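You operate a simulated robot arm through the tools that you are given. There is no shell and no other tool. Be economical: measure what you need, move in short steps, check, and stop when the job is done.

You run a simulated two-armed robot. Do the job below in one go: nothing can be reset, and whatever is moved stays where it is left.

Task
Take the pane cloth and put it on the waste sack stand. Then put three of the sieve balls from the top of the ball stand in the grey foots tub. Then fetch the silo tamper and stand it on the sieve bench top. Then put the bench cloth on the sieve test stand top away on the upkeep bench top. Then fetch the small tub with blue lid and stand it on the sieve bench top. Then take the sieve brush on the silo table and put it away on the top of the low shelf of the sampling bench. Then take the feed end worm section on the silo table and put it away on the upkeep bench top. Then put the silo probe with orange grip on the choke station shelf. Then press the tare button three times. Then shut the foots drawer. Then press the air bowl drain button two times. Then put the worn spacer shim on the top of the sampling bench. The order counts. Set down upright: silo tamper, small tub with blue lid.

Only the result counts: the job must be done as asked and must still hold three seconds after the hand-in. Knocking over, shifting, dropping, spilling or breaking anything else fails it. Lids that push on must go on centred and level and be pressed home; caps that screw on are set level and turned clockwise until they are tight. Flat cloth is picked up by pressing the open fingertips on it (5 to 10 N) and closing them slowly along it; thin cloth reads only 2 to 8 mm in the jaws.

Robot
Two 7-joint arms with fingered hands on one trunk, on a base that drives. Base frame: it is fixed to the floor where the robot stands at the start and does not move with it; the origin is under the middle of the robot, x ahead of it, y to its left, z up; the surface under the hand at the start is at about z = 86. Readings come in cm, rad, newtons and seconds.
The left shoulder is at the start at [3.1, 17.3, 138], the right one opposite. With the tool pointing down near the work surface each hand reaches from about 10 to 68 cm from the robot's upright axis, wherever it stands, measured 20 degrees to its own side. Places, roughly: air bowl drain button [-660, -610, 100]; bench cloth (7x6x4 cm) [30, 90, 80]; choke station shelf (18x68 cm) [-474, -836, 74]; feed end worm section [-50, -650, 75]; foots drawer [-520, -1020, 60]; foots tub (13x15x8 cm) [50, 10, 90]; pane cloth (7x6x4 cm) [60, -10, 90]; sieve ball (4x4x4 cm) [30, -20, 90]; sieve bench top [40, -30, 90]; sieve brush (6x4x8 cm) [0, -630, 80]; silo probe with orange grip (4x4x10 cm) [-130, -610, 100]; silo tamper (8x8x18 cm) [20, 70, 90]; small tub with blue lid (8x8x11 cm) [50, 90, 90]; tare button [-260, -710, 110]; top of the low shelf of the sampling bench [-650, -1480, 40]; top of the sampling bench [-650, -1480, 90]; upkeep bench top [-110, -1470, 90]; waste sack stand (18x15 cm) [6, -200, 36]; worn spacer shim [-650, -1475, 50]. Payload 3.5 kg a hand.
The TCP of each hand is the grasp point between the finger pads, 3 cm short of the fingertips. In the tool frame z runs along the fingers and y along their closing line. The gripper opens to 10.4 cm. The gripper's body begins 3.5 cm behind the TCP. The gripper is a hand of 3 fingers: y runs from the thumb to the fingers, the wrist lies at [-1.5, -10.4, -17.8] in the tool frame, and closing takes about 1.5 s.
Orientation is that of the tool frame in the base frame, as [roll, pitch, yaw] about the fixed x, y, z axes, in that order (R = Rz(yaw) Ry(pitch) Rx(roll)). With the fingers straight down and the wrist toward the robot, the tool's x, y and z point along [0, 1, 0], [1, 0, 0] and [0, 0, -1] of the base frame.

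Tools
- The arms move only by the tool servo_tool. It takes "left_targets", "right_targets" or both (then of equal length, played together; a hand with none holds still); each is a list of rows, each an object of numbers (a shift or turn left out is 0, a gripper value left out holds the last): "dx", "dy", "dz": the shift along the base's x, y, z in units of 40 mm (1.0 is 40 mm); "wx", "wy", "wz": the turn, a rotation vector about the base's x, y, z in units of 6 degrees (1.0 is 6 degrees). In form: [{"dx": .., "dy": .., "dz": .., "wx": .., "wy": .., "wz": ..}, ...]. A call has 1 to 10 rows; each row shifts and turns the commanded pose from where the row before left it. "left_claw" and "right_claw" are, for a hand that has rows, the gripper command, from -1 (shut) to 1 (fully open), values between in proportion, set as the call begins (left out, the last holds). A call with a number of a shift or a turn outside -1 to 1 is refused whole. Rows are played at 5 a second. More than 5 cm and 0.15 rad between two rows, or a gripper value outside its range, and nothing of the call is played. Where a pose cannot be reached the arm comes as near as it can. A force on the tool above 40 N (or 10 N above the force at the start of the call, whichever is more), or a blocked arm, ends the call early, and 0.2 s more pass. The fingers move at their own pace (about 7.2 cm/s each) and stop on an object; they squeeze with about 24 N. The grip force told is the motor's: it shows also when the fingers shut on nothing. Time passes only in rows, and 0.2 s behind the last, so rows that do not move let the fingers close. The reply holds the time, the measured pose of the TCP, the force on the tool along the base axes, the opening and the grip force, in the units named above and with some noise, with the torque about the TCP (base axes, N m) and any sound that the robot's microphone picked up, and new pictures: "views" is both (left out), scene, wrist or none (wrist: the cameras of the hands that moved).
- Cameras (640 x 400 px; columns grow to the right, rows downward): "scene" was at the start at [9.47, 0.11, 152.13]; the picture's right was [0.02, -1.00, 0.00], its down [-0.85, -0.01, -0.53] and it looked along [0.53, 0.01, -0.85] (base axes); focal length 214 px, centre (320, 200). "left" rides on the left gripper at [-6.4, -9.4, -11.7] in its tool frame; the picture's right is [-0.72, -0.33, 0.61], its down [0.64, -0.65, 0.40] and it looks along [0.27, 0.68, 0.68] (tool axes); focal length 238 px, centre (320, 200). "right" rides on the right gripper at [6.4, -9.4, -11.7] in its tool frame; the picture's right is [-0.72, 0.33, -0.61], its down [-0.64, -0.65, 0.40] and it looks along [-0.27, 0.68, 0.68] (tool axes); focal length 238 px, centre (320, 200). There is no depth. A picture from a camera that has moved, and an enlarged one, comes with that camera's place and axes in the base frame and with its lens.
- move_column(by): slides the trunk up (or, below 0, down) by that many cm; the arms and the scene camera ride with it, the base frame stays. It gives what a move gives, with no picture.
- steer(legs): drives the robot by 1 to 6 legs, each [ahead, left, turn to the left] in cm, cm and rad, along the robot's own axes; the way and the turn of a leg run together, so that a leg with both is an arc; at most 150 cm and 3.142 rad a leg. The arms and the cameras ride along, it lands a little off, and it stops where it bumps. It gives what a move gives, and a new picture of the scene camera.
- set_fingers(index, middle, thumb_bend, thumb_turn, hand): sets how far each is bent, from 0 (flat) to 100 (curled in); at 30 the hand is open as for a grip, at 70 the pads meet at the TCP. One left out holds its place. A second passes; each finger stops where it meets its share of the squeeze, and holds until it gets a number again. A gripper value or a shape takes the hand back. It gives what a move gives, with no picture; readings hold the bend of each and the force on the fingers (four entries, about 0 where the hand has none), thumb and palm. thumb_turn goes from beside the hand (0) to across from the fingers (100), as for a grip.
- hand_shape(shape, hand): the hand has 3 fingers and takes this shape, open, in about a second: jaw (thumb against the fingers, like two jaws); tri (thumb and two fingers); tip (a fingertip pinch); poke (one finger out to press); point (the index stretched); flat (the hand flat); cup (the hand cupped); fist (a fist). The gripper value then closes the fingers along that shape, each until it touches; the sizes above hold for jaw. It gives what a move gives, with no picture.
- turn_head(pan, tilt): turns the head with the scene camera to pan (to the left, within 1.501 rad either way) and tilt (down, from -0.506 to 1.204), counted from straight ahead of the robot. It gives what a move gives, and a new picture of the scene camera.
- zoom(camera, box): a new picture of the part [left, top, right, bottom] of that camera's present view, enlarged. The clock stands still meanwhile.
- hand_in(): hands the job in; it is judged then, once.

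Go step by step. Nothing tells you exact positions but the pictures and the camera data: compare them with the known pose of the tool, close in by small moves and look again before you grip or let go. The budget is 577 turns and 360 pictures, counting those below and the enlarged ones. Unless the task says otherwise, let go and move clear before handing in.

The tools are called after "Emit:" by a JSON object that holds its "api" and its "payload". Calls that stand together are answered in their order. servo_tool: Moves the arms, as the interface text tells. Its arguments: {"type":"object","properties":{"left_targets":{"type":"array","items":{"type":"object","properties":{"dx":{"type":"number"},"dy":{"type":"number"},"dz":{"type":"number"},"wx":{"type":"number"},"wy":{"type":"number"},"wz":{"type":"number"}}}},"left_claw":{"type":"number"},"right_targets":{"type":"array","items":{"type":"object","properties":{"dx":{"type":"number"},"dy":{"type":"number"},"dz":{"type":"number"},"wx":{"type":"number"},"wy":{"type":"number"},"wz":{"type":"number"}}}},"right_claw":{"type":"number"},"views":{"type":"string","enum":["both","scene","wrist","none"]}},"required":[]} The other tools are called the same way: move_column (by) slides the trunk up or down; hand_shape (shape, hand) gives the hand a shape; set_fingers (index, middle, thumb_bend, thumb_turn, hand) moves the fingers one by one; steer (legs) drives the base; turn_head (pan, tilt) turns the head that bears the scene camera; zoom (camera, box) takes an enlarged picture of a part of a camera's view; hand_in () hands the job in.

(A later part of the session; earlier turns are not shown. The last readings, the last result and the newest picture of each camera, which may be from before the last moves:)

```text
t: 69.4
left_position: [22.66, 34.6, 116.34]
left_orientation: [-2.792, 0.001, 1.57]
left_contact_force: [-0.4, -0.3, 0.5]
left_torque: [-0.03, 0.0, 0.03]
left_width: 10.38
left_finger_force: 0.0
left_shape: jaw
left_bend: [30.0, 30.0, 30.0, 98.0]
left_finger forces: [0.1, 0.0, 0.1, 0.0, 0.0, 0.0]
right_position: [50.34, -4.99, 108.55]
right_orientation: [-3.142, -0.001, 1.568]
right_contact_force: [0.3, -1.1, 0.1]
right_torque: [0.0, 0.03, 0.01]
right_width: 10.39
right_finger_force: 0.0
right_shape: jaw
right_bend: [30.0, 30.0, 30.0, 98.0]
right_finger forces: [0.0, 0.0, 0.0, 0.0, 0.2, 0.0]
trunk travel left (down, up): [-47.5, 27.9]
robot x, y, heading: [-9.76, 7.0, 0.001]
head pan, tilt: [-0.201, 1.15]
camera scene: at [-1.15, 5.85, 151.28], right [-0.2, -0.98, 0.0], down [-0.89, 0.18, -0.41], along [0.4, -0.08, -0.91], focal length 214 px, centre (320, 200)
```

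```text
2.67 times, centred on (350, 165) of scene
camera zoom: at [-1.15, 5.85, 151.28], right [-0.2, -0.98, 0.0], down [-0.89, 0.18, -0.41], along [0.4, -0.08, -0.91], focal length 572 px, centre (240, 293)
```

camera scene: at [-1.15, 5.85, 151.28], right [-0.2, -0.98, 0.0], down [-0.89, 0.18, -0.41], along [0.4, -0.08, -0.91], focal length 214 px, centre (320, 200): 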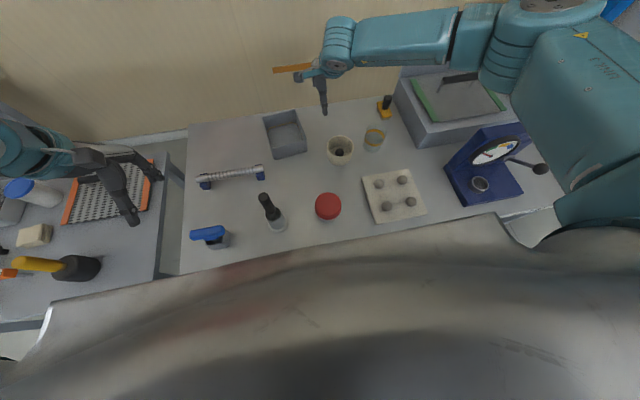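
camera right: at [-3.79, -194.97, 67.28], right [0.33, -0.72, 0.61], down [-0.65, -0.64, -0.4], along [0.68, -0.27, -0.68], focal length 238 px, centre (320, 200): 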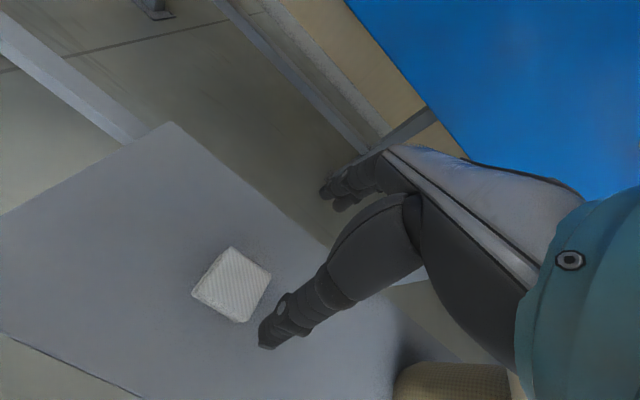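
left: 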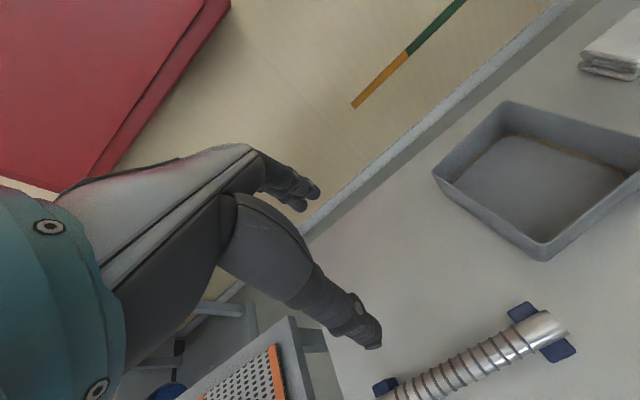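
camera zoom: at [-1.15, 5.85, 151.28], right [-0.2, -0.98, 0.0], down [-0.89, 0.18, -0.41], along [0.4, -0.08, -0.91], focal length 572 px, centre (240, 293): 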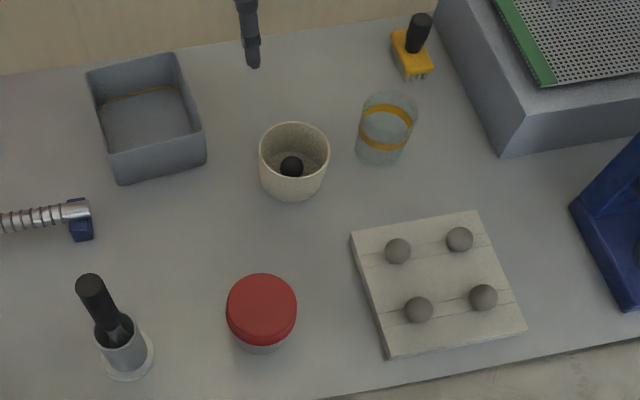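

Balls sit at about [27.6/19.6, -19.4/-27.5]. I move the right hand above the far-left ball with a partly opened grip.

Emit:
{"api": "servo_tool", "payload": {"right_targets": [{"dx": -0.95, "dy": -0.6}, {"dx": -0.95, "dy": -0.6}, {"dx": -0.95, "dy": -0.6}, {"dx": -0.95, "dy": -0.6}, {"dx": -0.95, "dy": -0.6}, {"dx": -0.95, "dy": -0.6}, {"dz": -0.7}, {"dz": -0.7}, {"dz": -0.7}], "right_claw": 0.35, "views": "both"}}

```text
t: 71.4
left_position: [22.69, 34.68, 116.24]
left_orientation: [-2.792, 0.001, 1.569]
left_contact_force: [0.3, 0.0, -0.3]
left_torque: [-0.01, -0.02, 0.0]
left_width: 10.38
left_finger_force: 0.1
left_shape: jaw
left_bend: [30.0, 30.0, 30.0, 98.0]
left_finger forces: [0.0, 0.0, 0.0, 0.1, 0.0, 0.0]
right_position: [27.88, -18.41, 100.92]
right_orientation: [3.135, -0.008, 1.591]
right_contact_force: [0.0, 0.1, 0.3]
right_torque: [0.01, 0.03, 0.03]
right_width: 7.04
right_finger_force: 0.0
right_shape: jaw
right_bend: [28.0, 38.0, 60.0, 99.0]
right_finger forces: [0.1, 0.1, 0.1, 0.1, 0.0, 0.0]
right hand out of reach, approached as far as the arm can: row 9
trunk travel left (down, up): [-47.5, 27.9]
robot x, y, heading: [-9.62, 7.12, -0.002]
head pan, tilt: [-0.201, 1.15]
camera scene: at [-1.14, 5.88, 151.27], right [-0.2, -0.98, 0.0], down [-0.89, 0.18, -0.41], along [0.4, -0.08, -0.91], focal length 214 px, centre (320, 200)
camera right: at [18.22, -12.32, 112.42], right [0.34, -0.72, 0.61], down [-0.64, -0.65, -0.41], along [0.69, -0.25, -0.68], focal length 238 px, centre (320, 200)
```

scene: 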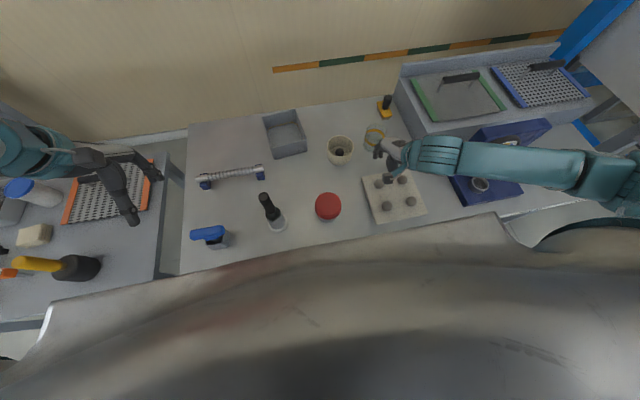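
right: 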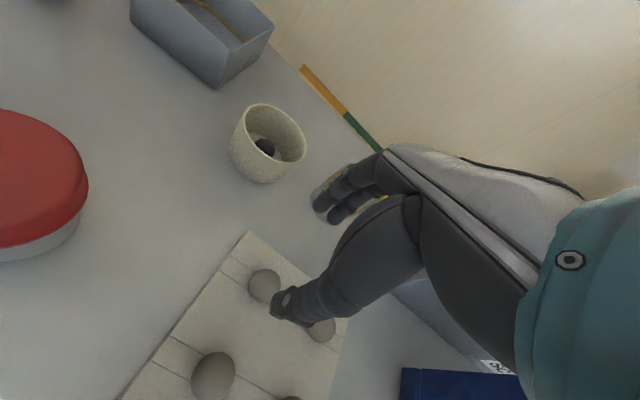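

The arm is too folded there; I'll lift the hand and shift the robot back and left a little.

Emit:
{"api": "servo_tool", "payload": {"right_targets": [{"dz": 0.9}, {"dz": 0.9}], "views": "none"}}

Emit:
{"api": "steer", "payload": {"legs": [[-6, 6, 0]]}}

```text
t: 72.0
left_position: [22.61, 34.71, 116.2]
left_orientation: [-2.791, 0.002, 1.57]
left_contact_force: [0.2, 0.6, -0.3]
left_torque: [0.0, 0.03, 0.01]
left_width: 10.37
left_finger_force: 0.1
left_shape: jaw
left_bend: [30.0, 30.0, 30.0, 98.0]
left_finger forces: [0.0, 0.0, 0.0, 0.0, 0.0, 0.0]
right_position: [27.54, -19.27, 107.3]
right_orientation: [-3.139, -0.001, 1.57]
right_contact_force: [0.0, 0.5, 0.1]
right_torque: [0.01, -0.01, -0.01]
right_width: 7.07
right_finger_force: 0.1
right_shape: jaw
right_bend: [28.0, 38.0, 60.0, 99.0]
right_finger forces: [0.1, 0.0, 0.0, 0.1, 0.0, 0.1]
trunk travel left (down, up): [-47.5, 27.9]
robot x, y, heading: [-9.32, 7.02, -0.001]
head pan, tilt: [-0.201, 1.15]
```

```text
t: 73.0
left_position: [16.6, 40.57, 116.46]
left_orientation: [-2.793, 0.002, 1.569]
left_contact_force: [-1.3, 0.4, -0.5]
left_torque: [-0.02, 0.02, 0.02]
left_width: 10.39
left_finger_force: 0.1
left_shape: jaw
left_bend: [30.0, 30.0, 30.0, 98.0]
left_finger forces: [0.1, 0.0, 0.0, 0.1, 0.0, 0.0]
right_position: [21.61, -13.45, 107.37]
right_orientation: [3.141, -0.001, 1.569]
right_contact_force: [0.6, 0.0, 0.6]
right_torque: [0.02, -0.01, 0.01]
right_width: 7.02
right_finger_force: 0.0
right_shape: jaw
right_bend: [28.0, 38.0, 60.0, 99.0]
right_finger forces: [0.0, 0.0, 0.1, 0.0, 0.1, 0.0]
trunk travel left (down, up): [-47.5, 27.9]
robot x, y, heading: [-15.57, 12.79, -0.004]
head pan, tilt: [-0.201, 1.15]
camera scene: at [-7.2, 11.8, 151.28], right [-0.2, -0.98, 0.0], down [-0.89, 0.18, -0.41], along [0.4, -0.08, -0.91], focal length 214 px, centre (320, 200)
```

scene: 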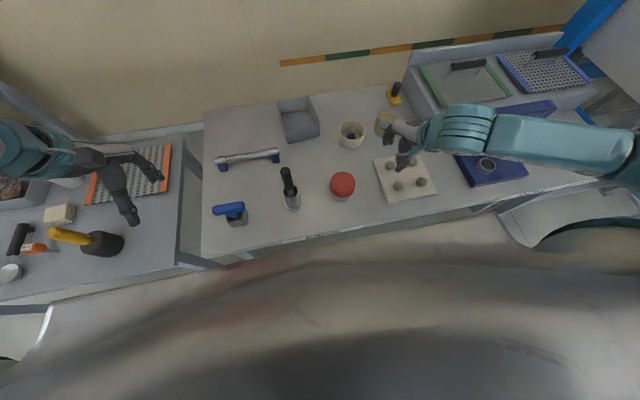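

Emit:
{"api": "servo_tool", "payload": {"right_targets": [{"dx": 0.75, "dy": -0.75}, {"dx": 0.75, "dy": -0.75}, {"dz": -0.9}, {"dz": -0.9}, {"dz": -0.8}], "views": "wrist"}}

Emit:
{"api": "zoom", "payload": {"camera": "scene", "box": [340, 100, 460, 210]}}

```text
t: 74.2
left_position: [16.8, 40.5, 116.28]
left_orientation: [-2.792, 0.002, 1.57]
left_contact_force: [-0.5, 0.2, -0.4]
left_torque: [-0.01, 0.01, 0.01]
left_width: 10.35
left_finger_force: 0.1
left_shape: jaw
left_bend: [30.0, 30.0, 30.0, 98.0]
left_finger forces: [0.0, 0.1, 0.1, 0.1, 0.0, 0.0]
right_position: [27.64, -19.47, 96.82]
right_orientation: [3.14, 0.001, 1.568]
right_contact_force: [-0.3, 0.1, -0.1]
right_torque: [0.0, 0.01, 0.0]
right_width: 7.05
right_finger_force: 0.0
right_shape: jaw
right_bend: [28.0, 38.0, 60.0, 99.0]
right_finger forces: [0.0, 0.1, 0.0, 0.0, 0.1, 0.1]
trunk travel left (down, up): [-47.5, 27.9]
robot x, y, heading: [-15.35, 12.9, -0.003]
head pan, tilt: [-0.201, 1.15]
camera right: at [18.17, -13.18, 108.42], right [0.33, -0.72, 0.61], down [-0.65, -0.64, -0.4], along [0.68, -0.27, -0.68], focal length 238 px, centre (320, 200)
```

right: 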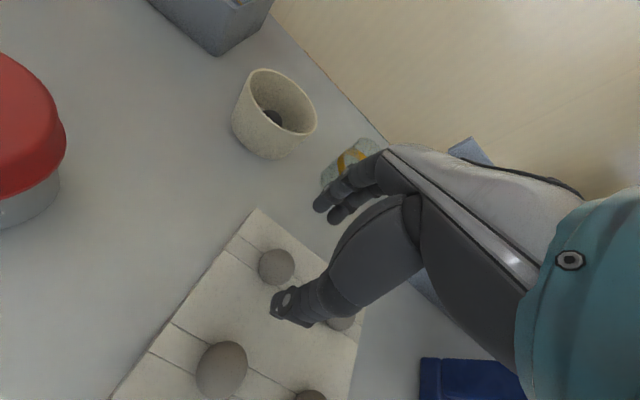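

```text
3.64 times, centred on (400, 155) of scene
camera zoom: at [-7.12, 11.74, 151.28], right [-0.2, -0.98, 0.0], down [-0.89, 0.18, -0.41], along [0.4, -0.08, -0.91], focal length 780 px, centre (29, 364)
```

zoom: 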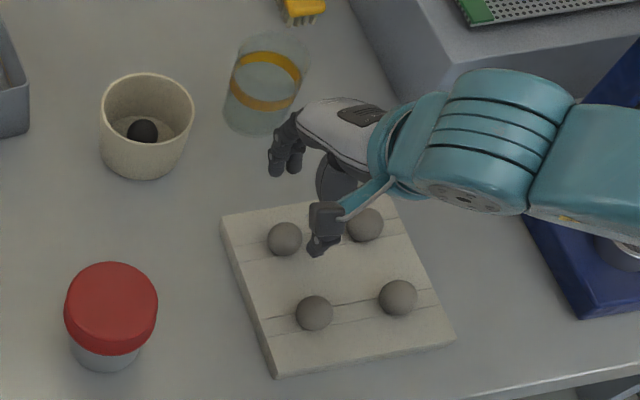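

Emit:
{"api": "servo_tool", "payload": {"right_targets": [{"dz": -0.6}, {"dz": -0.5}, {"dz": -0.15}], "views": "wrist"}}

```text
t: 75.0
left_position: [16.65, 40.52, 116.27]
left_orientation: [-2.793, 0.001, 1.569]
left_contact_force: [-0.2, 0.1, -1.0]
left_torque: [0.0, 0.01, -0.02]
left_width: 10.41
left_finger_force: 0.1
left_shape: jaw
left_bend: [30.0, 30.0, 30.0, 98.0]
left_finger forces: [0.0, 0.1, 0.1, 0.0, 0.1, 0.0]
right_position: [27.52, -19.47, 91.9]
right_orientation: [3.141, -0.001, 1.57]
right_contact_force: [-0.6, -0.6, -0.4]
right_torque: [0.04, -0.03, 0.02]
right_width: 7.05
right_finger_force: 0.2
right_shape: jaw
right_bend: [28.0, 38.0, 60.0, 99.0]
right_finger forces: [0.0, 0.0, 0.0, 0.1, 0.0, 0.1]
trunk travel left (down, up): [-47.5, 27.9]
robot x, y, heading: [-15.44, 12.65, -0.003]
head pan, tilt: [-0.201, 1.15]
camera right: at [18.13, -13.16, 103.41], right [0.33, -0.72, 0.61], down [-0.65, -0.64, -0.4], along [0.68, -0.27, -0.68], focal length 238 px, centre (320, 200)
```

right: 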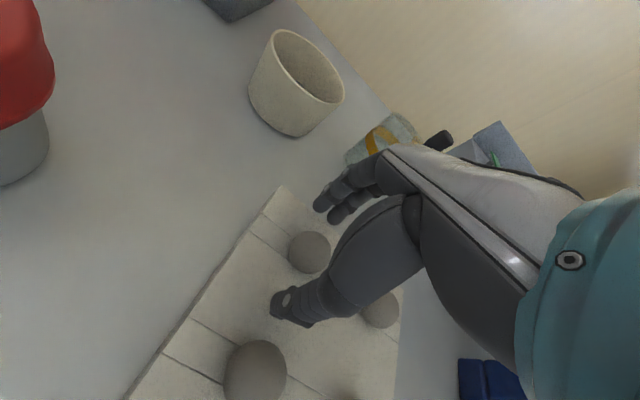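

Emit:
{"api": "servo_tool", "payload": {"right_targets": [{"dz": -0.15, "dy": -0.05}, {"dz": -0.1}], "views": "none"}}

Emit:
{"api": "servo_tool", "payload": {"right_targets": [{}, {}, {}, {}, {}, {}, {}], "right_claw": -1, "views": "wrist"}}

```text
t: 75.7
left_position: [16.69, 40.54, 116.4]
left_orientation: [-2.793, 0.002, 1.57]
left_contact_force: [-0.4, 0.5, 0.3]
left_torque: [-0.03, -0.01, -0.04]
left_width: 10.38
left_finger_force: 0.0
left_shape: jaw
left_bend: [30.0, 30.0, 30.0, 98.0]
left_finger forces: [0.0, 0.0, 0.1, 0.0, 0.0, 0.1]
right_position: [27.62, -19.73, 91.07]
right_orientation: [3.138, -0.001, 1.571]
right_contact_force: [0.1, -0.1, 7.1]
right_torque: [-0.09, -0.22, -0.03]
right_width: 6.99
right_finger_force: 0.0
right_shape: jaw
right_bend: [28.0, 38.0, 60.0, 99.0]
right_finger forces: [0.0, 5.1, 0.1, 0.0, 0.9, 0.1]
trunk travel left (down, up): [-47.5, 27.9]
robot x, y, heading: [-15.6, 13.26, 0.0]
head pan, tilt: [-0.201, 1.15]
```

```text
t: 77.2
left_position: [16.76, 40.68, 116.31]
left_orientation: [-2.792, 0.003, 1.571]
left_contact_force: [0.8, 0.1, 0.3]
left_torque: [0.01, 0.01, 0.02]
left_width: 10.37
left_finger_force: 0.1
left_shape: jaw
left_bend: [30.0, 30.0, 30.0, 98.0]
left_finger forces: [0.0, 0.0, 0.0, 0.0, 0.0, 0.0]
right_position: [27.49, -19.53, 91.02]
right_orientation: [3.139, 0.0, 1.569]
right_contact_force: [3.0, -0.5, 12.9]
right_torque: [0.08, -0.31, -0.05]
right_width: 2.89
right_finger_force: 24.2
right_shape: jaw
right_bend: [74.0, 55.0, 77.0, 100.0]
right_finger forces: [20.4, 8.5, 0.0, 0.0, 18.0, 0.0]
trunk travel left (down, up): [-47.5, 27.9]
robot x, y, heading: [-15.52, 12.98, 0.001]
head pan, tilt: [-0.201, 1.15]
camera right: at [18.18, -13.3, 102.56], right [0.32, -0.72, 0.61], down [-0.65, -0.64, -0.41], along [0.68, -0.27, -0.68], focal length 238 px, centre (320, 200)
```

right: 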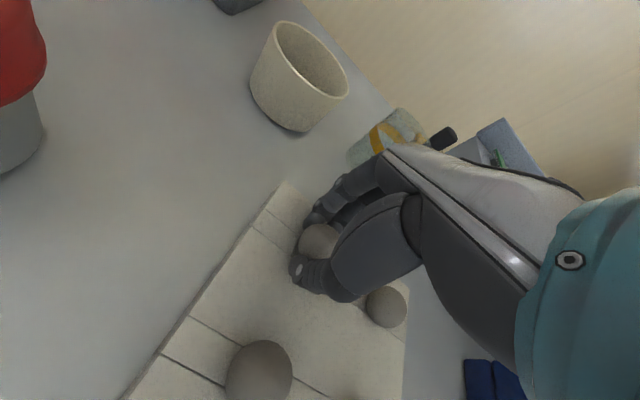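

Ball gripped (2.9 cm). Lifting.

Emit:
{"api": "servo_tool", "payload": {"right_targets": [{"dz": 0.3}, {"dz": 0.8}, {"dz": 0.9}, {"dz": 0.9}], "views": "wrist"}}

```text
t: 78.2
left_position: [16.75, 40.53, 116.36]
left_orientation: [-2.794, 0.001, 1.569]
left_contact_force: [-1.1, -0.2, -0.9]
left_torque: [0.02, 0.0, -0.01]
left_width: 10.38
left_finger_force: 0.1
left_shape: jaw
left_bend: [30.0, 30.0, 30.0, 98.0]
left_finger forces: [0.0, 0.0, 0.0, 0.1, 0.0, 0.1]
right_position: [27.51, -19.57, 102.56]
right_orientation: [-3.138, 0.001, 1.57]
right_contact_force: [-0.7, -0.6, -0.1]
right_torque: [0.02, -0.03, -0.03]
right_width: 2.83
right_finger_force: 24.1
right_shape: jaw
right_bend: [74.0, 55.0, 77.0, 100.0]
right_finger forces: [11.0, 6.6, 0.0, 0.0, 17.8, 0.1]
trunk travel left (down, up): [-47.5, 27.9]
robot x, y, heading: [-15.42, 13.09, -0.001]
head pan, tilt: [-0.201, 1.15]
camera right: at [18.15, -13.29, 114.07], right [0.33, -0.72, 0.61], down [-0.65, -0.64, -0.4], along [0.68, -0.27, -0.68], focal length 238 px, centre (320, 200)
```

right: 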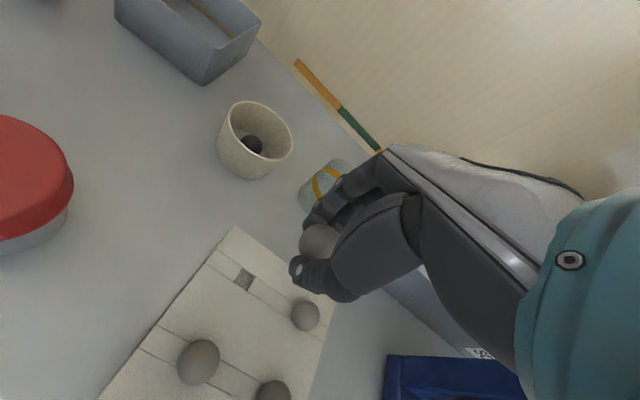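

Emit:
{"api": "servo_tool", "payload": {"right_targets": [{"dz": 0.9}, {"dx": 0.78, "dy": 0.84}, {"dx": 0.78, "dy": 0.84}, {"dx": 0.78, "dy": 0.84}, {"dx": 0.78, "dy": 0.84}, {"dx": 0.78, "dy": 0.84}, {"dx": 0.78, "dy": 0.84}, {"dx": 0.78, "dy": 0.84}, {"dx": 0.78, "dy": 0.84}], "views": "wrist"}}

Emit:
{"api": "turn_head", "payload": {"pan": 0, "tilt": 0.9}}

```text
t: 80.2
left_position: [16.73, 40.68, 116.24]
left_orientation: [-2.794, 0.002, 1.569]
left_contact_force: [-0.1, 0.2, -0.8]
left_torque: [-0.01, 0.02, 0.02]
left_width: 10.41
left_finger_force: 0.1
left_shape: jaw
left_bend: [30.0, 30.0, 30.0, 98.0]
left_finger forces: [0.1, 0.0, 0.0, 0.0, 0.1, 0.0]
right_position: [51.74, 6.66, 106.18]
right_orientation: [3.141, -0.001, 1.575]
right_contact_force: [0.6, 0.2, 0.6]
right_torque: [-0.01, 0.0, 0.0]
right_width: 2.83
right_finger_force: 24.0
right_shape: jaw
right_bend: [74.0, 56.0, 77.0, 100.0]
right_finger forces: [10.9, 6.8, 0.0, 0.0, 17.2, 0.0]
right hand out of reach, approached as far as the arm can: row 9
trunk travel left (down, up): [-47.5, 27.9]
robot x, y, heading: [-15.49, 12.75, -0.0]
head pan, tilt: [-0.201, 1.15]
camera right: at [42.34, 12.91, 117.88], right [0.33, -0.72, 0.61], down [-0.65, -0.64, -0.41], along [0.69, -0.27, -0.68], focal length 238 px, centre (320, 200)
```

right: 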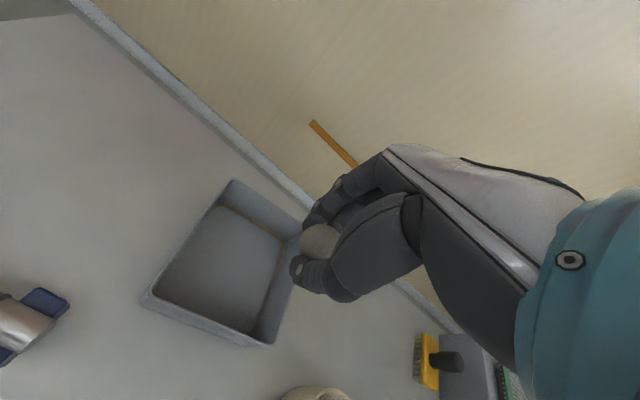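

```text
t: 81.0
left_position: [16.67, 40.54, 116.2]
left_orientation: [-2.794, 0.001, 1.569]
left_contact_force: [0.3, 0.7, -1.3]
left_torque: [0.02, 0.01, -0.01]
left_width: 10.37
left_finger_force: 0.0
left_shape: jaw
left_bend: [30.0, 30.0, 30.0, 98.0]
left_finger forces: [0.1, 0.0, 0.0, 0.1, 0.0, 0.1]
right_position: [51.8, 6.36, 106.2]
right_orientation: [3.142, 0.0, 1.571]
right_contact_force: [0.1, 0.5, 0.7]
right_torque: [0.02, 0.03, -0.01]
right_width: 2.81
right_finger_force: 24.1
right_shape: jaw
right_bend: [74.0, 56.0, 77.0, 100.0]
right_finger forces: [10.9, 6.8, 0.0, 0.0, 17.1, 0.0]
trunk travel left (down, up): [-47.5, 27.9]
robot x, y, heading: [-15.43, 13.07, 0.001]
head pan, tilt: [0.0, 0.901]
camera scene: at [-5.42, 12.95, 152.97], right [0.0, -1.0, 0.0], down [-0.78, 0.0, -0.62], along [0.62, 0.0, -0.78], focal length 214 px, centre (320, 200)
```

scene: 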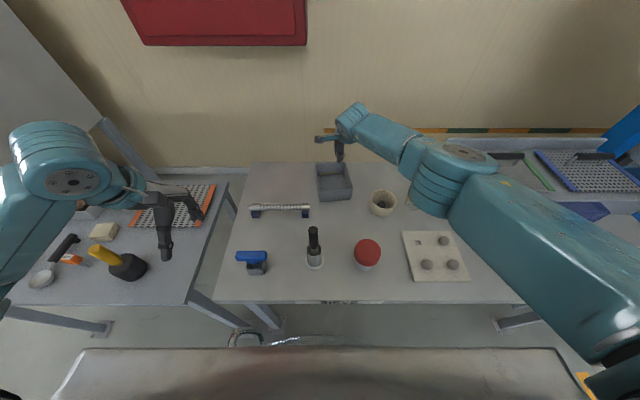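

Emit:
{"api": "steer", "payload": {"legs": [[3, 1.5, 0]]}}

Emit:
{"api": "servo_tool", "payload": {"right_targets": [{"dx": -0.3, "dz": -0.8}, {"dz": -0.9}, {"dz": -0.8}, {"dz": -0.5}], "views": "wrist"}}

```text
t: 81.9
left_position: [19.66, 42.04, 116.3]
left_orientation: [-2.793, 0.002, 1.571]
left_contact_force: [0.5, 0.2, -0.4]
left_torque: [-0.02, 0.02, 0.01]
left_width: 10.37
left_finger_force: 0.1
left_shape: jaw
left_bend: [30.0, 30.0, 30.0, 98.0]
left_finger forces: [0.0, 0.0, 0.1, 0.1, 0.0, 0.1]
right_position: [54.83, 7.82, 106.19]
right_orientation: [-3.141, 0.0, 1.569]
right_contact_force: [0.7, 0.0, 0.1]
right_torque: [0.01, 0.03, 0.01]
right_width: 2.82
right_finger_force: 24.2
right_shape: jaw
right_bend: [74.0, 56.0, 77.0, 100.0]
right_finger forces: [10.9, 6.8, 0.0, 0.1, 17.2, 0.1]
trunk travel left (down, up): [-47.5, 27.9]
robot x, y, heading: [-12.35, 14.26, -0.0]
head pan, tilt: [0.0, 0.901]
camera scene: at [-2.4, 14.43, 152.97], right [0.0, -1.0, 0.0], down [-0.78, 0.0, -0.62], along [0.62, 0.0, -0.78], focal length 214 px, centre (320, 200)
```

scene: 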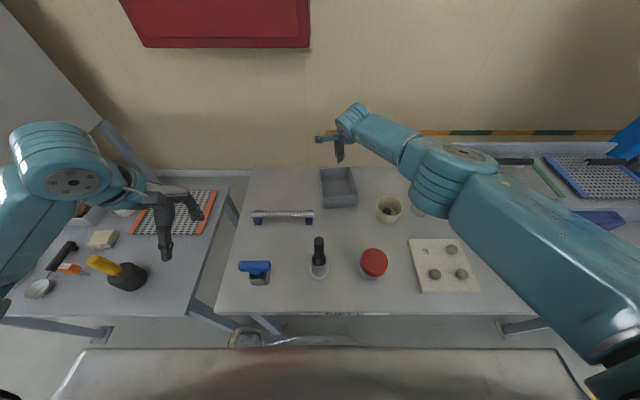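

```text
t: 82.9
left_position: [19.74, 41.97, 116.2]
left_orientation: [-2.792, 0.002, 1.57]
left_contact_force: [-0.6, 1.1, 0.0]
left_torque: [-0.02, -0.04, -0.01]
left_width: 10.33
left_finger_force: 0.0
left_shape: jaw
left_bend: [30.0, 30.0, 30.0, 98.0]
left_finger forces: [0.0, 0.1, 0.1, 0.1, 0.0, 0.1]
right_position: [51.9, 7.06, 96.78]
right_orientation: [3.14, -0.001, 1.57]
right_contact_force: [-1.0, 0.4, -0.5]
right_torque: [-0.01, 0.0, 0.02]
right_width: 2.82
right_finger_force: 24.2
right_shape: jaw
right_bend: [74.0, 56.0, 77.0, 100.0]
right_finger forces: [11.0, 6.7, 0.1, 0.0, 17.0, 0.0]
right hand out of reach, approached as far as the arm can: row 2, 3, 4
trunk travel left (down, up): [-47.5, 27.9]
robot x, y, heading: [-12.54, 14.3, 0.002]
head pan, tilt: [0.0, 0.901]
camera right: at [42.53, 13.41, 108.33], right [0.33, -0.72, 0.61], down [-0.65, -0.64, -0.4], along [0.68, -0.27, -0.68], focal length 238 px, centre (320, 200)
```

right: 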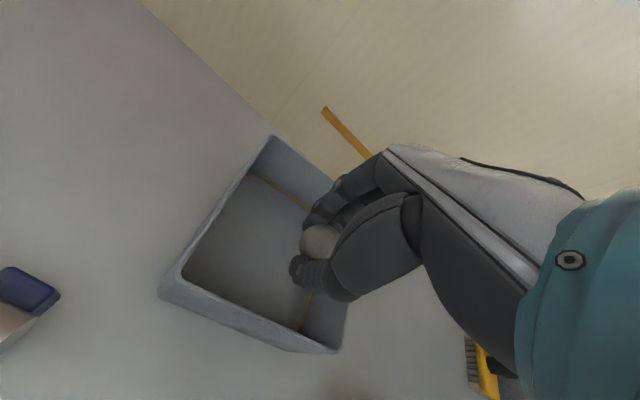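

Emit:
{"api": "steer", "payload": {"legs": [[4, 0, 0]]}}

Emit:
{"api": "servo_tool", "payload": {"right_targets": [{"dx": -0.6}, {"dz": -0.5}, {"dz": -0.5}], "views": "both"}}

```text
t: 83.8
left_position: [23.67, 42.03, 116.23]
left_orientation: [-2.791, 0.001, 1.571]
left_contact_force: [-0.4, 0.1, -1.8]
left_torque: [-0.01, 0.04, 0.0]
left_width: 10.38
left_finger_force: 0.0
left_shape: jaw
left_bend: [30.0, 30.0, 30.0, 98.0]
left_finger forces: [0.1, 0.0, 0.0, 0.0, 0.1, 0.0]
right_position: [55.98, 7.12, 96.78]
right_orientation: [-3.14, -0.001, 1.569]
right_contact_force: [0.4, 0.9, -1.0]
right_torque: [0.01, 0.02, 0.0]
right_width: 2.79
right_finger_force: 24.2
right_shape: jaw
right_bend: [74.0, 56.0, 77.0, 100.0]
right_finger forces: [10.9, 6.8, 0.0, 0.0, 17.0, 0.0]
trunk travel left (down, up): [-47.5, 27.9]
robot x, y, heading: [-8.41, 14.48, 0.002]
head pan, tilt: [0.0, 0.901]
camera scene: at [1.64, 14.4, 152.96], right [0.0, -1.0, 0.0], down [-0.78, 0.0, -0.62], along [0.62, 0.0, -0.78], focal length 214 px, centre (320, 200)
```

scene: 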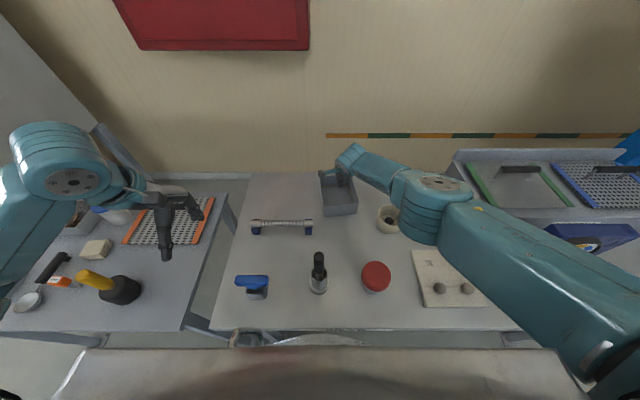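

```text
t: 84.5
left_position: [23.56, 41.95, 116.28]
left_orientation: [-2.793, 0.001, 1.57]
left_contact_force: [-0.5, 0.2, -0.2]
left_torque: [0.0, -0.02, 0.01]
left_width: 10.38
left_finger_force: 0.0
left_shape: jaw
left_bend: [30.0, 30.0, 30.0, 98.0]
left_finger forces: [0.0, 0.0, 0.0, 0.0, 0.1, 0.1]
right_position: [53.55, 6.98, 92.86]
right_orientation: [3.141, 0.002, 1.568]
right_contact_force: [-0.2, -0.4, 0.5]
right_torque: [0.04, 0.0, 0.02]
right_width: 2.8
right_finger_force: 24.0
right_shape: jaw
right_bend: [74.0, 56.0, 77.0, 100.0]
right_finger forces: [10.9, 6.8, 0.0, 0.0, 16.7, 0.0]
trunk travel left (down, up): [-47.5, 27.9]
robot x, y, heading: [-8.32, 14.51, -0.004]
head pan, tilt: [0.0, 0.901]
camera scene: at [1.41, 14.37, 152.98], right [0.0, -1.0, 0.0], down [-0.78, 0.0, -0.62], along [0.62, 0.0, -0.78], focal length 214 px, centre (320, 200)
camera right: at [44.09, 13.25, 104.36], right [0.32, -0.72, 0.61], down [-0.65, -0.64, -0.4], along [0.68, -0.27, -0.68], focal length 238 px, centre (320, 200)
```

scene: 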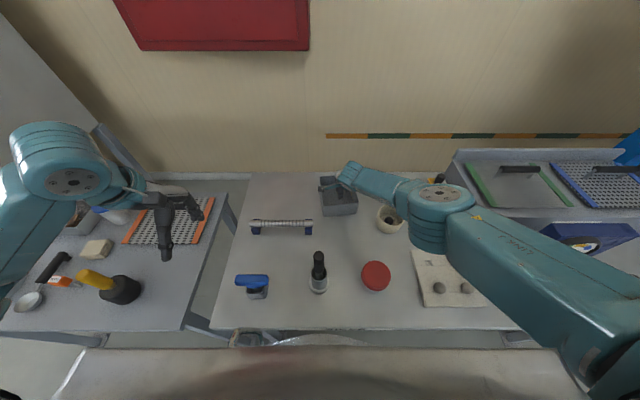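
right: 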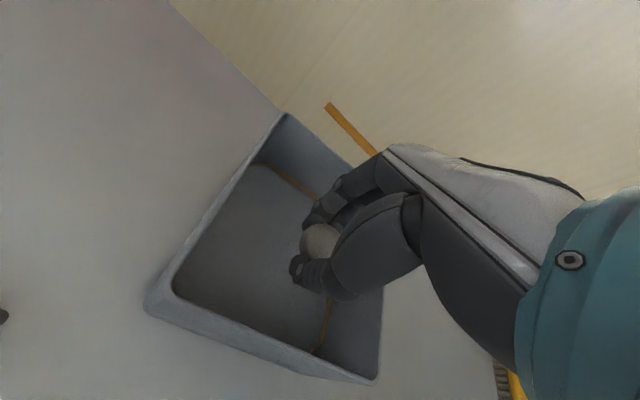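

Emit:
{"api": "servo_tool", "payload": {"right_targets": [{"dz": -0.3}, {}], "views": "none"}}

Emit:
{"api": "servo_tool", "payload": {"right_targets": [{}, {}, {}, {}, {}], "right_claw": 0.1, "views": "wrist"}}

```text
t: 85.2
left_position: [23.57, 42.04, 116.31]
left_orientation: [-2.791, 0.002, 1.569]
left_contact_force: [0.4, -0.5, 0.8]
left_torque: [0.01, 0.0, -0.01]
left_width: 10.37
left_finger_force: 0.0
left_shape: jaw
left_bend: [30.0, 30.0, 30.0, 98.0]
left_finger forces: [0.1, 0.0, 0.0, 0.1, 0.1, 0.1]
right_position: [53.15, 6.72, 91.4]
right_orientation: [3.14, 0.0, 1.569]
right_contact_force: [-1.0, 0.1, 0.1]
right_torque: [0.03, -0.02, 0.01]
right_width: 2.8
right_finger_force: 24.2
right_shape: jaw
right_bend: [74.0, 56.0, 77.0, 100.0]
right_finger forces: [10.8, 6.7, 0.0, 0.0, 16.6, 0.1]
right hand out of reach, approached as far as the arm can: row 1
trunk travel left (down, up): [-47.5, 27.9]
robot x, y, heading: [-8.77, 14.7, 0.004]
head pan, tilt: [0.0, 0.901]
```

```text
t: 86.3
left_position: [23.56, 41.94, 116.32]
left_orientation: [-2.793, 0.003, 1.569]
left_contact_force: [0.0, -0.8, -0.9]
left_torque: [-0.01, -0.01, 0.02]
left_width: 10.36
left_finger_force: 0.0
left_shape: jaw
left_bend: [30.0, 30.0, 30.0, 98.0]
left_finger forces: [0.0, 0.0, 0.0, 0.1, 0.0, 0.1]
right_position: [53.14, 6.75, 91.41]
right_orientation: [-3.141, 0.0, 1.569]
right_contact_force: [-0.4, -0.2, 0.3]
right_torque: [-0.02, 0.02, 0.0]
right_width: 5.66
right_finger_force: 0.1
right_shape: jaw
right_bend: [74.0, 43.0, 67.0, 100.0]
right_finger forces: [0.0, 0.0, 0.0, 0.0, 0.0, 0.0]
trunk travel left (down, up): [-47.5, 27.9]
robot x, y, heading: [-8.51, 14.25, -0.003]
head pan, tilt: [0.0, 0.901]
camera right: at [43.7, 13.07, 103.02], right [0.33, -0.72, 0.61], down [-0.65, -0.64, -0.4], along [0.68, -0.27, -0.68], focal length 238 px, centre (320, 200)
```

right: 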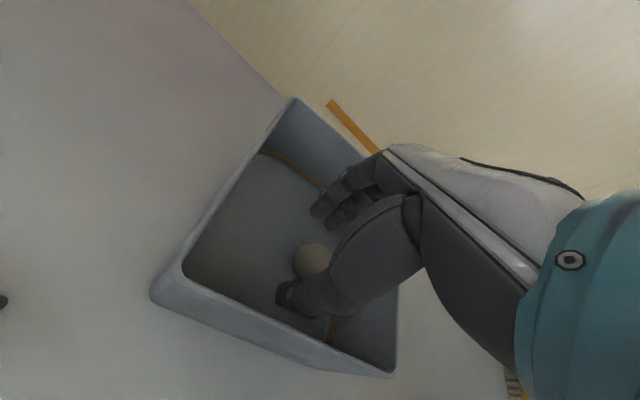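

Ball 1 is in the tub. Going back for ball 2 at [27.6, -27.5].

Emit:
{"api": "servo_tool", "payload": {"right_targets": [{"dz": 0.9}, {"dz": 0.9}, {"dz": 0.9}, {"dz": 0.9}, {"dz": 0.6}], "views": "none"}}

Emit:
{"api": "steer", "payload": {"legs": [[-7, -1, 0]]}}

```text
t: 87.5
left_position: [23.57, 42.04, 116.21]
left_orientation: [-2.791, 0.002, 1.57]
left_contact_force: [0.4, -0.1, 0.3]
left_torque: [0.02, 0.01, -0.02]
left_width: 10.38
left_finger_force: 0.0
left_shape: jaw
left_bend: [30.0, 30.0, 30.0, 98.0]
left_finger forces: [0.1, 0.0, 0.0, 0.0, 0.1, 0.0]
right_position: [53.13, 6.83, 108.26]
right_orientation: [-3.14, -0.001, 1.568]
right_contact_force: [-0.4, -0.2, -0.4]
right_torque: [-0.01, 0.02, 0.03]
right_width: 5.71
right_finger_force: 0.1
right_shape: jaw
right_bend: [74.0, 43.0, 67.0, 100.0]
right_finger forces: [0.1, 0.0, 0.0, 0.0, 0.0, 0.1]
trunk travel left (down, up): [-47.5, 27.9]
robot x, y, heading: [-8.46, 14.31, 0.001]
head pan, tilt: [0.0, 0.901]
```

```text
t: 88.6
left_position: [16.64, 40.97, 116.41]
left_orientation: [-2.795, 0.001, 1.569]
left_contact_force: [0.3, -0.8, -0.3]
left_torque: [0.0, -0.05, -0.02]
left_width: 10.36
left_finger_force: 0.0
left_shape: jaw
left_bend: [30.0, 30.0, 30.0, 98.0]
left_finger forces: [0.0, 0.0, 0.2, 0.0, 0.1, 0.0]
right_position: [46.08, 5.85, 108.28]
right_orientation: [-3.141, -0.001, 1.569]
right_contact_force: [-0.1, 0.4, -0.3]
right_torque: [0.04, -0.03, -0.02]
right_width: 5.68
right_finger_force: 0.0
right_shape: jaw
right_bend: [74.0, 43.0, 67.0, 100.0]
right_finger forces: [0.0, 0.0, 0.0, 0.0, 0.0, 0.1]
trunk travel left (down, up): [-47.5, 27.9]
robot x, y, heading: [-15.58, 13.36, -0.005]
head pan, tilt: [0.0, 0.901]
camera scene: at [-5.71, 13.39, 152.98], right [0.0, -1.0, 0.0], down [-0.78, 0.0, -0.62], along [0.62, 0.0, -0.78], focal length 214 px, centre (320, 200)
```

scene: 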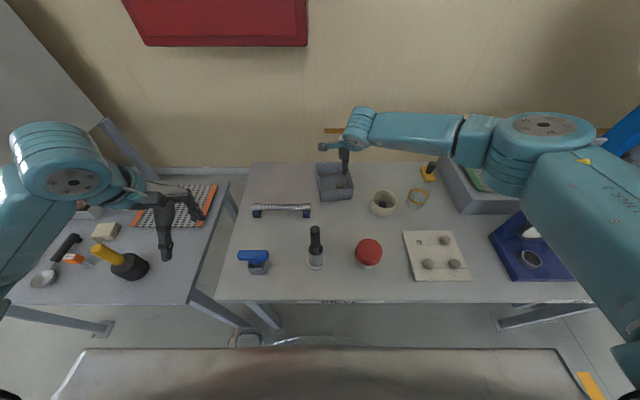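

Emit:
{"api": "servo_tool", "payload": {"right_targets": [{"dx": -0.517, "dy": -0.926}, {"dx": -0.517, "dy": -0.926}, {"dx": -0.517, "dy": -0.926}, {"dx": -0.517, "dy": -0.926}, {"dx": -0.517, "dy": -0.926}, {"dx": -0.517, "dy": -0.926}, {"dx": -0.517, "dy": -0.926}, {"dx": -0.517, "dy": -0.926}, {"dx": -0.517, "dy": -0.926}], "right_claw": 1, "views": "none"}}

Emit:
{"api": "servo_tool", "payload": {"right_targets": [{"dz": -0.7}, {"dz": -0.7}, {"dz": -0.7}, {"dz": -0.7}], "right_claw": 0.35, "views": "wrist"}}

```text
t: 90.6
left_position: [16.53, 40.9, 116.3]
left_orientation: [-2.793, 0.002, 1.571]
left_contact_force: [0.4, 0.2, -0.5]
left_torque: [0.0, -0.03, 0.03]
left_width: 10.36
left_finger_force: 0.0
left_shape: jaw
left_bend: [30.0, 30.0, 30.0, 98.0]
left_finger forces: [0.1, 0.0, 0.0, 0.0, 0.0, 0.0]
right_position: [27.39, -27.61, 108.2]
right_orientation: [3.139, -0.001, 1.569]
right_contact_force: [-0.4, -0.2, 0.2]
right_torque: [0.01, -0.05, 0.0]
right_width: 10.36
right_finger_force: 0.0
right_shape: jaw
right_bend: [30.0, 30.0, 30.0, 98.0]
right_finger forces: [0.0, 0.0, 0.1, 0.1, 0.0, 0.0]
trunk travel left (down, up): [-47.5, 27.9]
robot x, y, heading: [-15.59, 13.6, -0.003]
head pan, tilt: [0.0, 0.901]
```

```text
t: 91.6
left_position: [16.61, 41.0, 116.28]
left_orientation: [-2.793, 0.003, 1.569]
left_contact_force: [0.2, -0.6, 0.7]
left_torque: [0.05, -0.01, -0.01]
left_width: 10.37
left_finger_force: 0.0
left_shape: jaw
left_bend: [30.0, 30.0, 30.0, 98.0]
left_finger forces: [0.0, 0.0, 0.1, 0.0, 0.0, 0.1]
right_position: [27.48, -27.57, 96.98]
right_orientation: [3.141, 0.002, 1.568]
right_contact_force: [0.1, 0.5, -0.1]
right_torque: [-0.01, 0.0, 0.01]
right_width: 7.04
right_finger_force: 0.1
right_shape: jaw
right_bend: [27.0, 38.0, 60.0, 99.0]
right_finger forces: [0.0, 0.0, 0.1, 0.0, 0.1, 0.1]
trunk travel left (down, up): [-47.5, 27.9]
robot x, y, heading: [-15.76, 13.61, -0.001]
head pan, tilt: [0.0, 0.901]
camera right: at [18.04, -21.21, 108.52], right [0.32, -0.72, 0.61], down [-0.65, -0.64, -0.4], along [0.68, -0.27, -0.68], focal length 238 px, centre (320, 200)
```

right: 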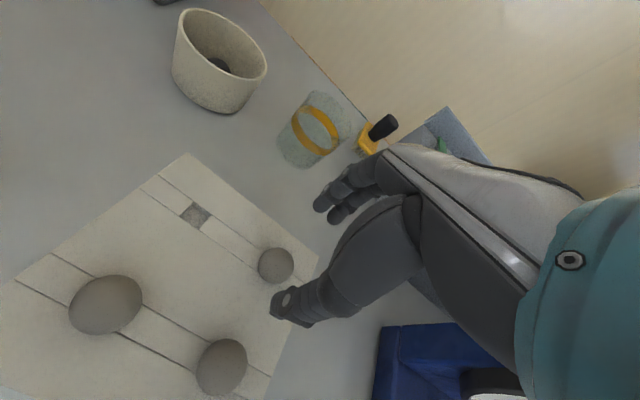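

Alignment is the same as with the first ball. Descend and grip.

Emit:
{"api": "servo_tool", "payload": {"right_targets": [{"dz": -0.6}, {"dz": -0.5}, {"dz": -0.3}], "views": "none"}}

Emit:
{"api": "servo_tool", "payload": {"right_targets": [{}, {}, {}, {}, {}, {}, {}], "right_claw": -1, "views": "none"}}

Emit:
{"api": "servo_tool", "payload": {"right_targets": [{"dz": 0.3}, {"dz": 0.8}, {"dz": 0.9}, {"dz": 0.9}, {"dz": 0.9}], "views": "wrist"}}

```text
t: 92.4
left_position: [16.48, 40.95, 116.22]
left_orientation: [-2.791, 0.001, 1.569]
left_contact_force: [0.3, 0.0, 0.1]
left_torque: [0.03, -0.03, 0.0]
left_width: 10.37
left_finger_force: 0.1
left_shape: jaw
left_bend: [30.0, 30.0, 30.0, 98.0]
left_finger forces: [0.1, 0.1, 0.0, 0.0, 0.1, 0.0]
right_position: [27.48, -27.55, 91.31]
right_orientation: [3.141, 0.0, 1.57]
right_contact_force: [0.7, 0.4, -0.1]
right_torque: [0.05, 0.0, 0.01]
right_width: 7.04
right_finger_force: 0.1
right_shape: jaw
right_bend: [27.0, 38.0, 60.0, 99.0]
right_finger forces: [0.0, 0.0, 0.0, 0.1, 0.0, 0.0]
trunk travel left (down, up): [-47.5, 27.9]
robot x, y, heading: [-15.68, 13.34, -0.001]
head pan, tilt: [0.0, 0.901]
```

```text
t: 94.0
left_position: [16.67, 40.89, 116.15]
left_orientation: [-2.793, 0.002, 1.57]
left_contact_force: [0.6, 0.5, 0.7]
left_torque: [-0.02, 0.02, -0.01]
left_width: 10.37
left_finger_force: 0.0
left_shape: jaw
left_bend: [30.0, 30.0, 30.0, 98.0]
left_finger forces: [0.1, 0.0, 0.0, 0.0, 0.1, 0.0]
right_position: [27.35, -27.56, 91.35]
right_orientation: [-3.141, 0.001, 1.568]
right_contact_force: [0.0, -0.3, 0.5]
right_torque: [-0.02, 0.02, 0.01]
right_width: 2.44
right_finger_force: 24.1
right_shape: jaw
right_bend: [74.0, 56.0, 75.0, 100.0]
right_finger forces: [12.5, 7.8, 0.0, 0.1, 20.3, 0.1]
trunk travel left (down, up): [-47.5, 27.9]
robot x, y, heading: [-15.84, 13.2, -0.003]
head pan, tilt: [0.0, 0.901]
```

```text
t: 95.2
left_position: [16.47, 41.02, 116.23]
left_orientation: [-2.792, 0.0, 1.57]
left_contact_force: [0.1, -0.4, 1.4]
left_torque: [-0.01, -0.03, 0.01]
left_width: 10.37
left_finger_force: 0.1
left_shape: jaw
left_bend: [30.0, 30.0, 30.0, 98.0]
left_finger forces: [0.0, 0.0, 0.0, 0.0, 0.1, 0.0]
right_position: [27.44, -27.41, 106.64]
right_orientation: [-3.14, -0.001, 1.569]
right_contact_force: [-0.7, 0.1, -0.3]
right_torque: [0.03, 0.04, 0.02]
right_width: 2.44
right_finger_force: 23.7
right_shape: jaw
right_bend: [74.0, 56.0, 75.0, 100.0]
right_finger forces: [12.4, 8.3, 0.1, 0.0, 20.2, 0.0]
trunk travel left (down, up): [-47.5, 27.9]
robot x, y, heading: [-15.36, 13.56, 0.003]
head pan, tilt: [0.0, 0.901]
camera right: at [18.09, -21.1, 118.19], right [0.33, -0.72, 0.61], down [-0.65, -0.64, -0.4], along [0.68, -0.27, -0.68], focal length 238 px, centre (320, 200)
```

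right: 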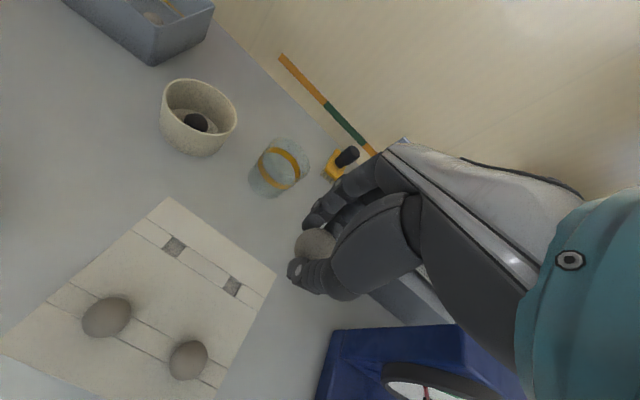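

Emit:
{"api": "servo_tool", "payload": {"right_targets": [{"dx": 0.517, "dy": 0.926}, {"dx": 0.517, "dy": 0.926}, {"dx": 0.517, "dy": 0.926}, {"dx": 0.517, "dy": 0.926}, {"dx": 0.517, "dy": 0.926}, {"dx": 0.517, "dy": 0.926}, {"dx": 0.517, "dy": 0.926}, {"dx": 0.517, "dy": 0.926}, {"dx": 0.517, "dy": 0.926}], "views": "none"}}

Emit:
{"api": "steer", "payload": {"legs": [[7, 1, 0]]}}

Emit:
{"api": "servo_tool", "payload": {"right_targets": [{"dz": -0.8}], "views": "wrist"}}

```text
t: 97.2
left_position: [16.62, 41.13, 116.18]
left_orientation: [-2.793, 0.0, 1.569]
left_contact_force: [-0.1, -0.2, 0.8]
left_torque: [-0.02, -0.01, -0.04]
left_width: 10.38
left_finger_force: 0.0
left_shape: jaw
left_bend: [30.0, 30.0, 30.0, 98.0]
left_finger forces: [0.1, 0.1, 0.0, 0.0, 0.0, 0.0]
right_position: [46.1, 5.94, 106.62]
right_orientation: [-3.141, 0.002, 1.567]
right_contact_force: [1.0, 0.1, 0.6]
right_torque: [-0.01, 0.04, -0.03]
right_width: 2.47
right_finger_force: 24.3
right_shape: jaw
right_bend: [74.0, 56.0, 75.0, 100.0]
right_finger forces: [12.6, 8.6, 0.1, 0.1, 20.0, 0.0]
trunk travel left (down, up): [-47.5, 27.9]
robot x, y, heading: [-15.9, 12.88, -0.004]
head pan, tilt: [0.0, 0.901]
```

```text
t: 98.2
left_position: [23.52, 42.12, 116.28]
left_orientation: [-2.79, 0.002, 1.57]
left_contact_force: [-0.2, -1.0, 0.7]
left_torque: [0.0, 0.02, -0.01]
left_width: 10.4
left_finger_force: 0.0
left_shape: jaw
left_bend: [30.0, 30.0, 30.0, 98.0]
left_finger forces: [0.1, 0.1, 0.1, 0.0, 0.0, 0.0]
right_position: [52.98, 6.72, 106.59]
right_orientation: [-3.139, 0.0, 1.568]
right_contact_force: [0.3, -0.3, -0.8]
right_torque: [-0.01, 0.02, 0.01]
right_width: 2.47
right_finger_force: 24.1
right_shape: jaw
right_bend: [74.0, 56.0, 75.0, 100.0]
right_finger forces: [12.6, 8.6, 0.0, 0.1, 20.1, 0.1]
trunk travel left (down, up): [-47.5, 27.9]
robot x, y, heading: [-8.98, 14.7, -0.001]
head pan, tilt: [0.0, 0.901]
camera scene: at [1.49, 14.41, 152.96], right [0.0, -1.0, 0.0], down [-0.78, 0.0, -0.62], along [0.62, 0.0, -0.78], focal length 214 px, centre (320, 200)
```

scene: 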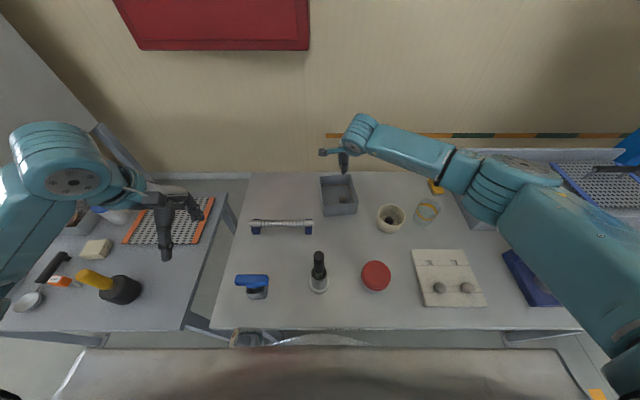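

```text
t: 98.6
left_position: [23.44, 42.03, 116.29]
left_orientation: [-2.792, 0.001, 1.568]
left_contact_force: [0.5, -0.1, -0.5]
left_torque: [0.03, 0.05, 0.0]
left_width: 10.36
left_finger_force: 0.0
left_shape: jaw
left_bend: [30.0, 30.0, 30.0, 98.0]
left_finger forces: [0.1, 0.1, 0.0, 0.1, 0.0, 0.0]
right_position: [53.06, 6.76, 103.52]
right_orientation: [-3.14, 0.0, 1.569]
right_contact_force: [-0.7, 0.9, 0.1]
right_torque: [-0.03, -0.01, 0.01]
right_width: 2.46
right_finger_force: 24.2
right_shape: jaw
right_bend: [74.0, 56.0, 75.0, 100.0]
right_finger forces: [12.5, 8.6, 0.1, 0.0, 20.1, 0.1]
trunk travel left (down, up): [-47.5, 27.9]
robot x, y, heading: [-8.72, 14.33, -0.0]
head pan, tilt: [0.0, 0.901]
camera right: at [43.54, 13.06, 115.06], right [0.32, -0.72, 0.61], down [-0.65, -0.64, -0.4], along [0.68, -0.27, -0.68], focal length 238 px, centre (320, 200)
```

right: 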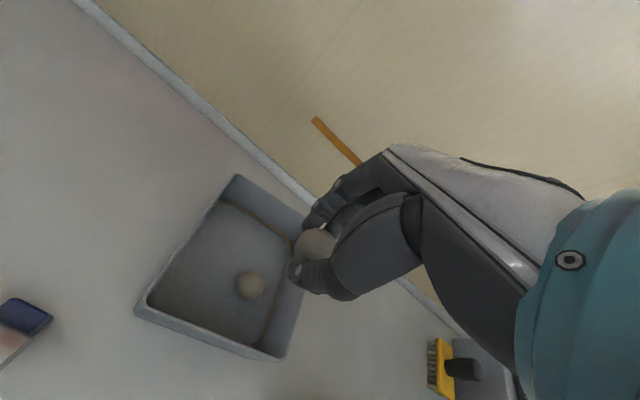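

Emit:
{"api": "servo_tool", "payload": {"right_targets": [{"dy": 0.86}, {"dz": -0.7}, {"dz": -0.7}, {"dz": -0.7}, {"dz": -0.6}], "views": "wrist"}}

```text
t: 99.8
left_position: [23.51, 41.98, 116.13]
left_orientation: [-2.791, 0.002, 1.57]
left_contact_force: [0.2, -0.8, 0.4]
left_torque: [0.0, 0.01, 0.01]
left_width: 10.37
left_finger_force: 0.0
left_shape: jaw
left_bend: [30.0, 30.0, 30.0, 98.0]
left_finger forces: [0.0, 0.0, 0.0, 0.1, 0.1, 0.1]
right_position: [52.44, 9.89, 92.53]
right_orientation: [-3.14, 0.001, 1.57]
right_contact_force: [-0.2, 0.2, 0.1]
right_torque: [0.0, -0.01, -0.01]
right_width: 2.47
right_finger_force: 23.6
right_shape: jaw
right_bend: [74.0, 56.0, 75.0, 100.0]
right_finger forces: [12.7, 8.9, 0.0, 0.1, 20.0, 0.0]
right hand out of reach, approached as far as the arm can: row 5
trunk travel left (down, up): [-47.5, 27.9]
robot x, y, heading: [-8.64, 14.27, 0.0]
head pan, tilt: [0.0, 0.901]
camera right: at [43.03, 16.25, 104.1], right [0.32, -0.72, 0.61], down [-0.65, -0.64, -0.4], along [0.68, -0.27, -0.68], focal length 238 px, centre (320, 200)
```

right: 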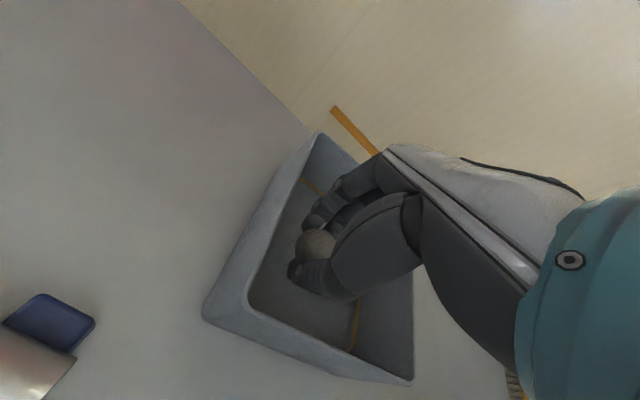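

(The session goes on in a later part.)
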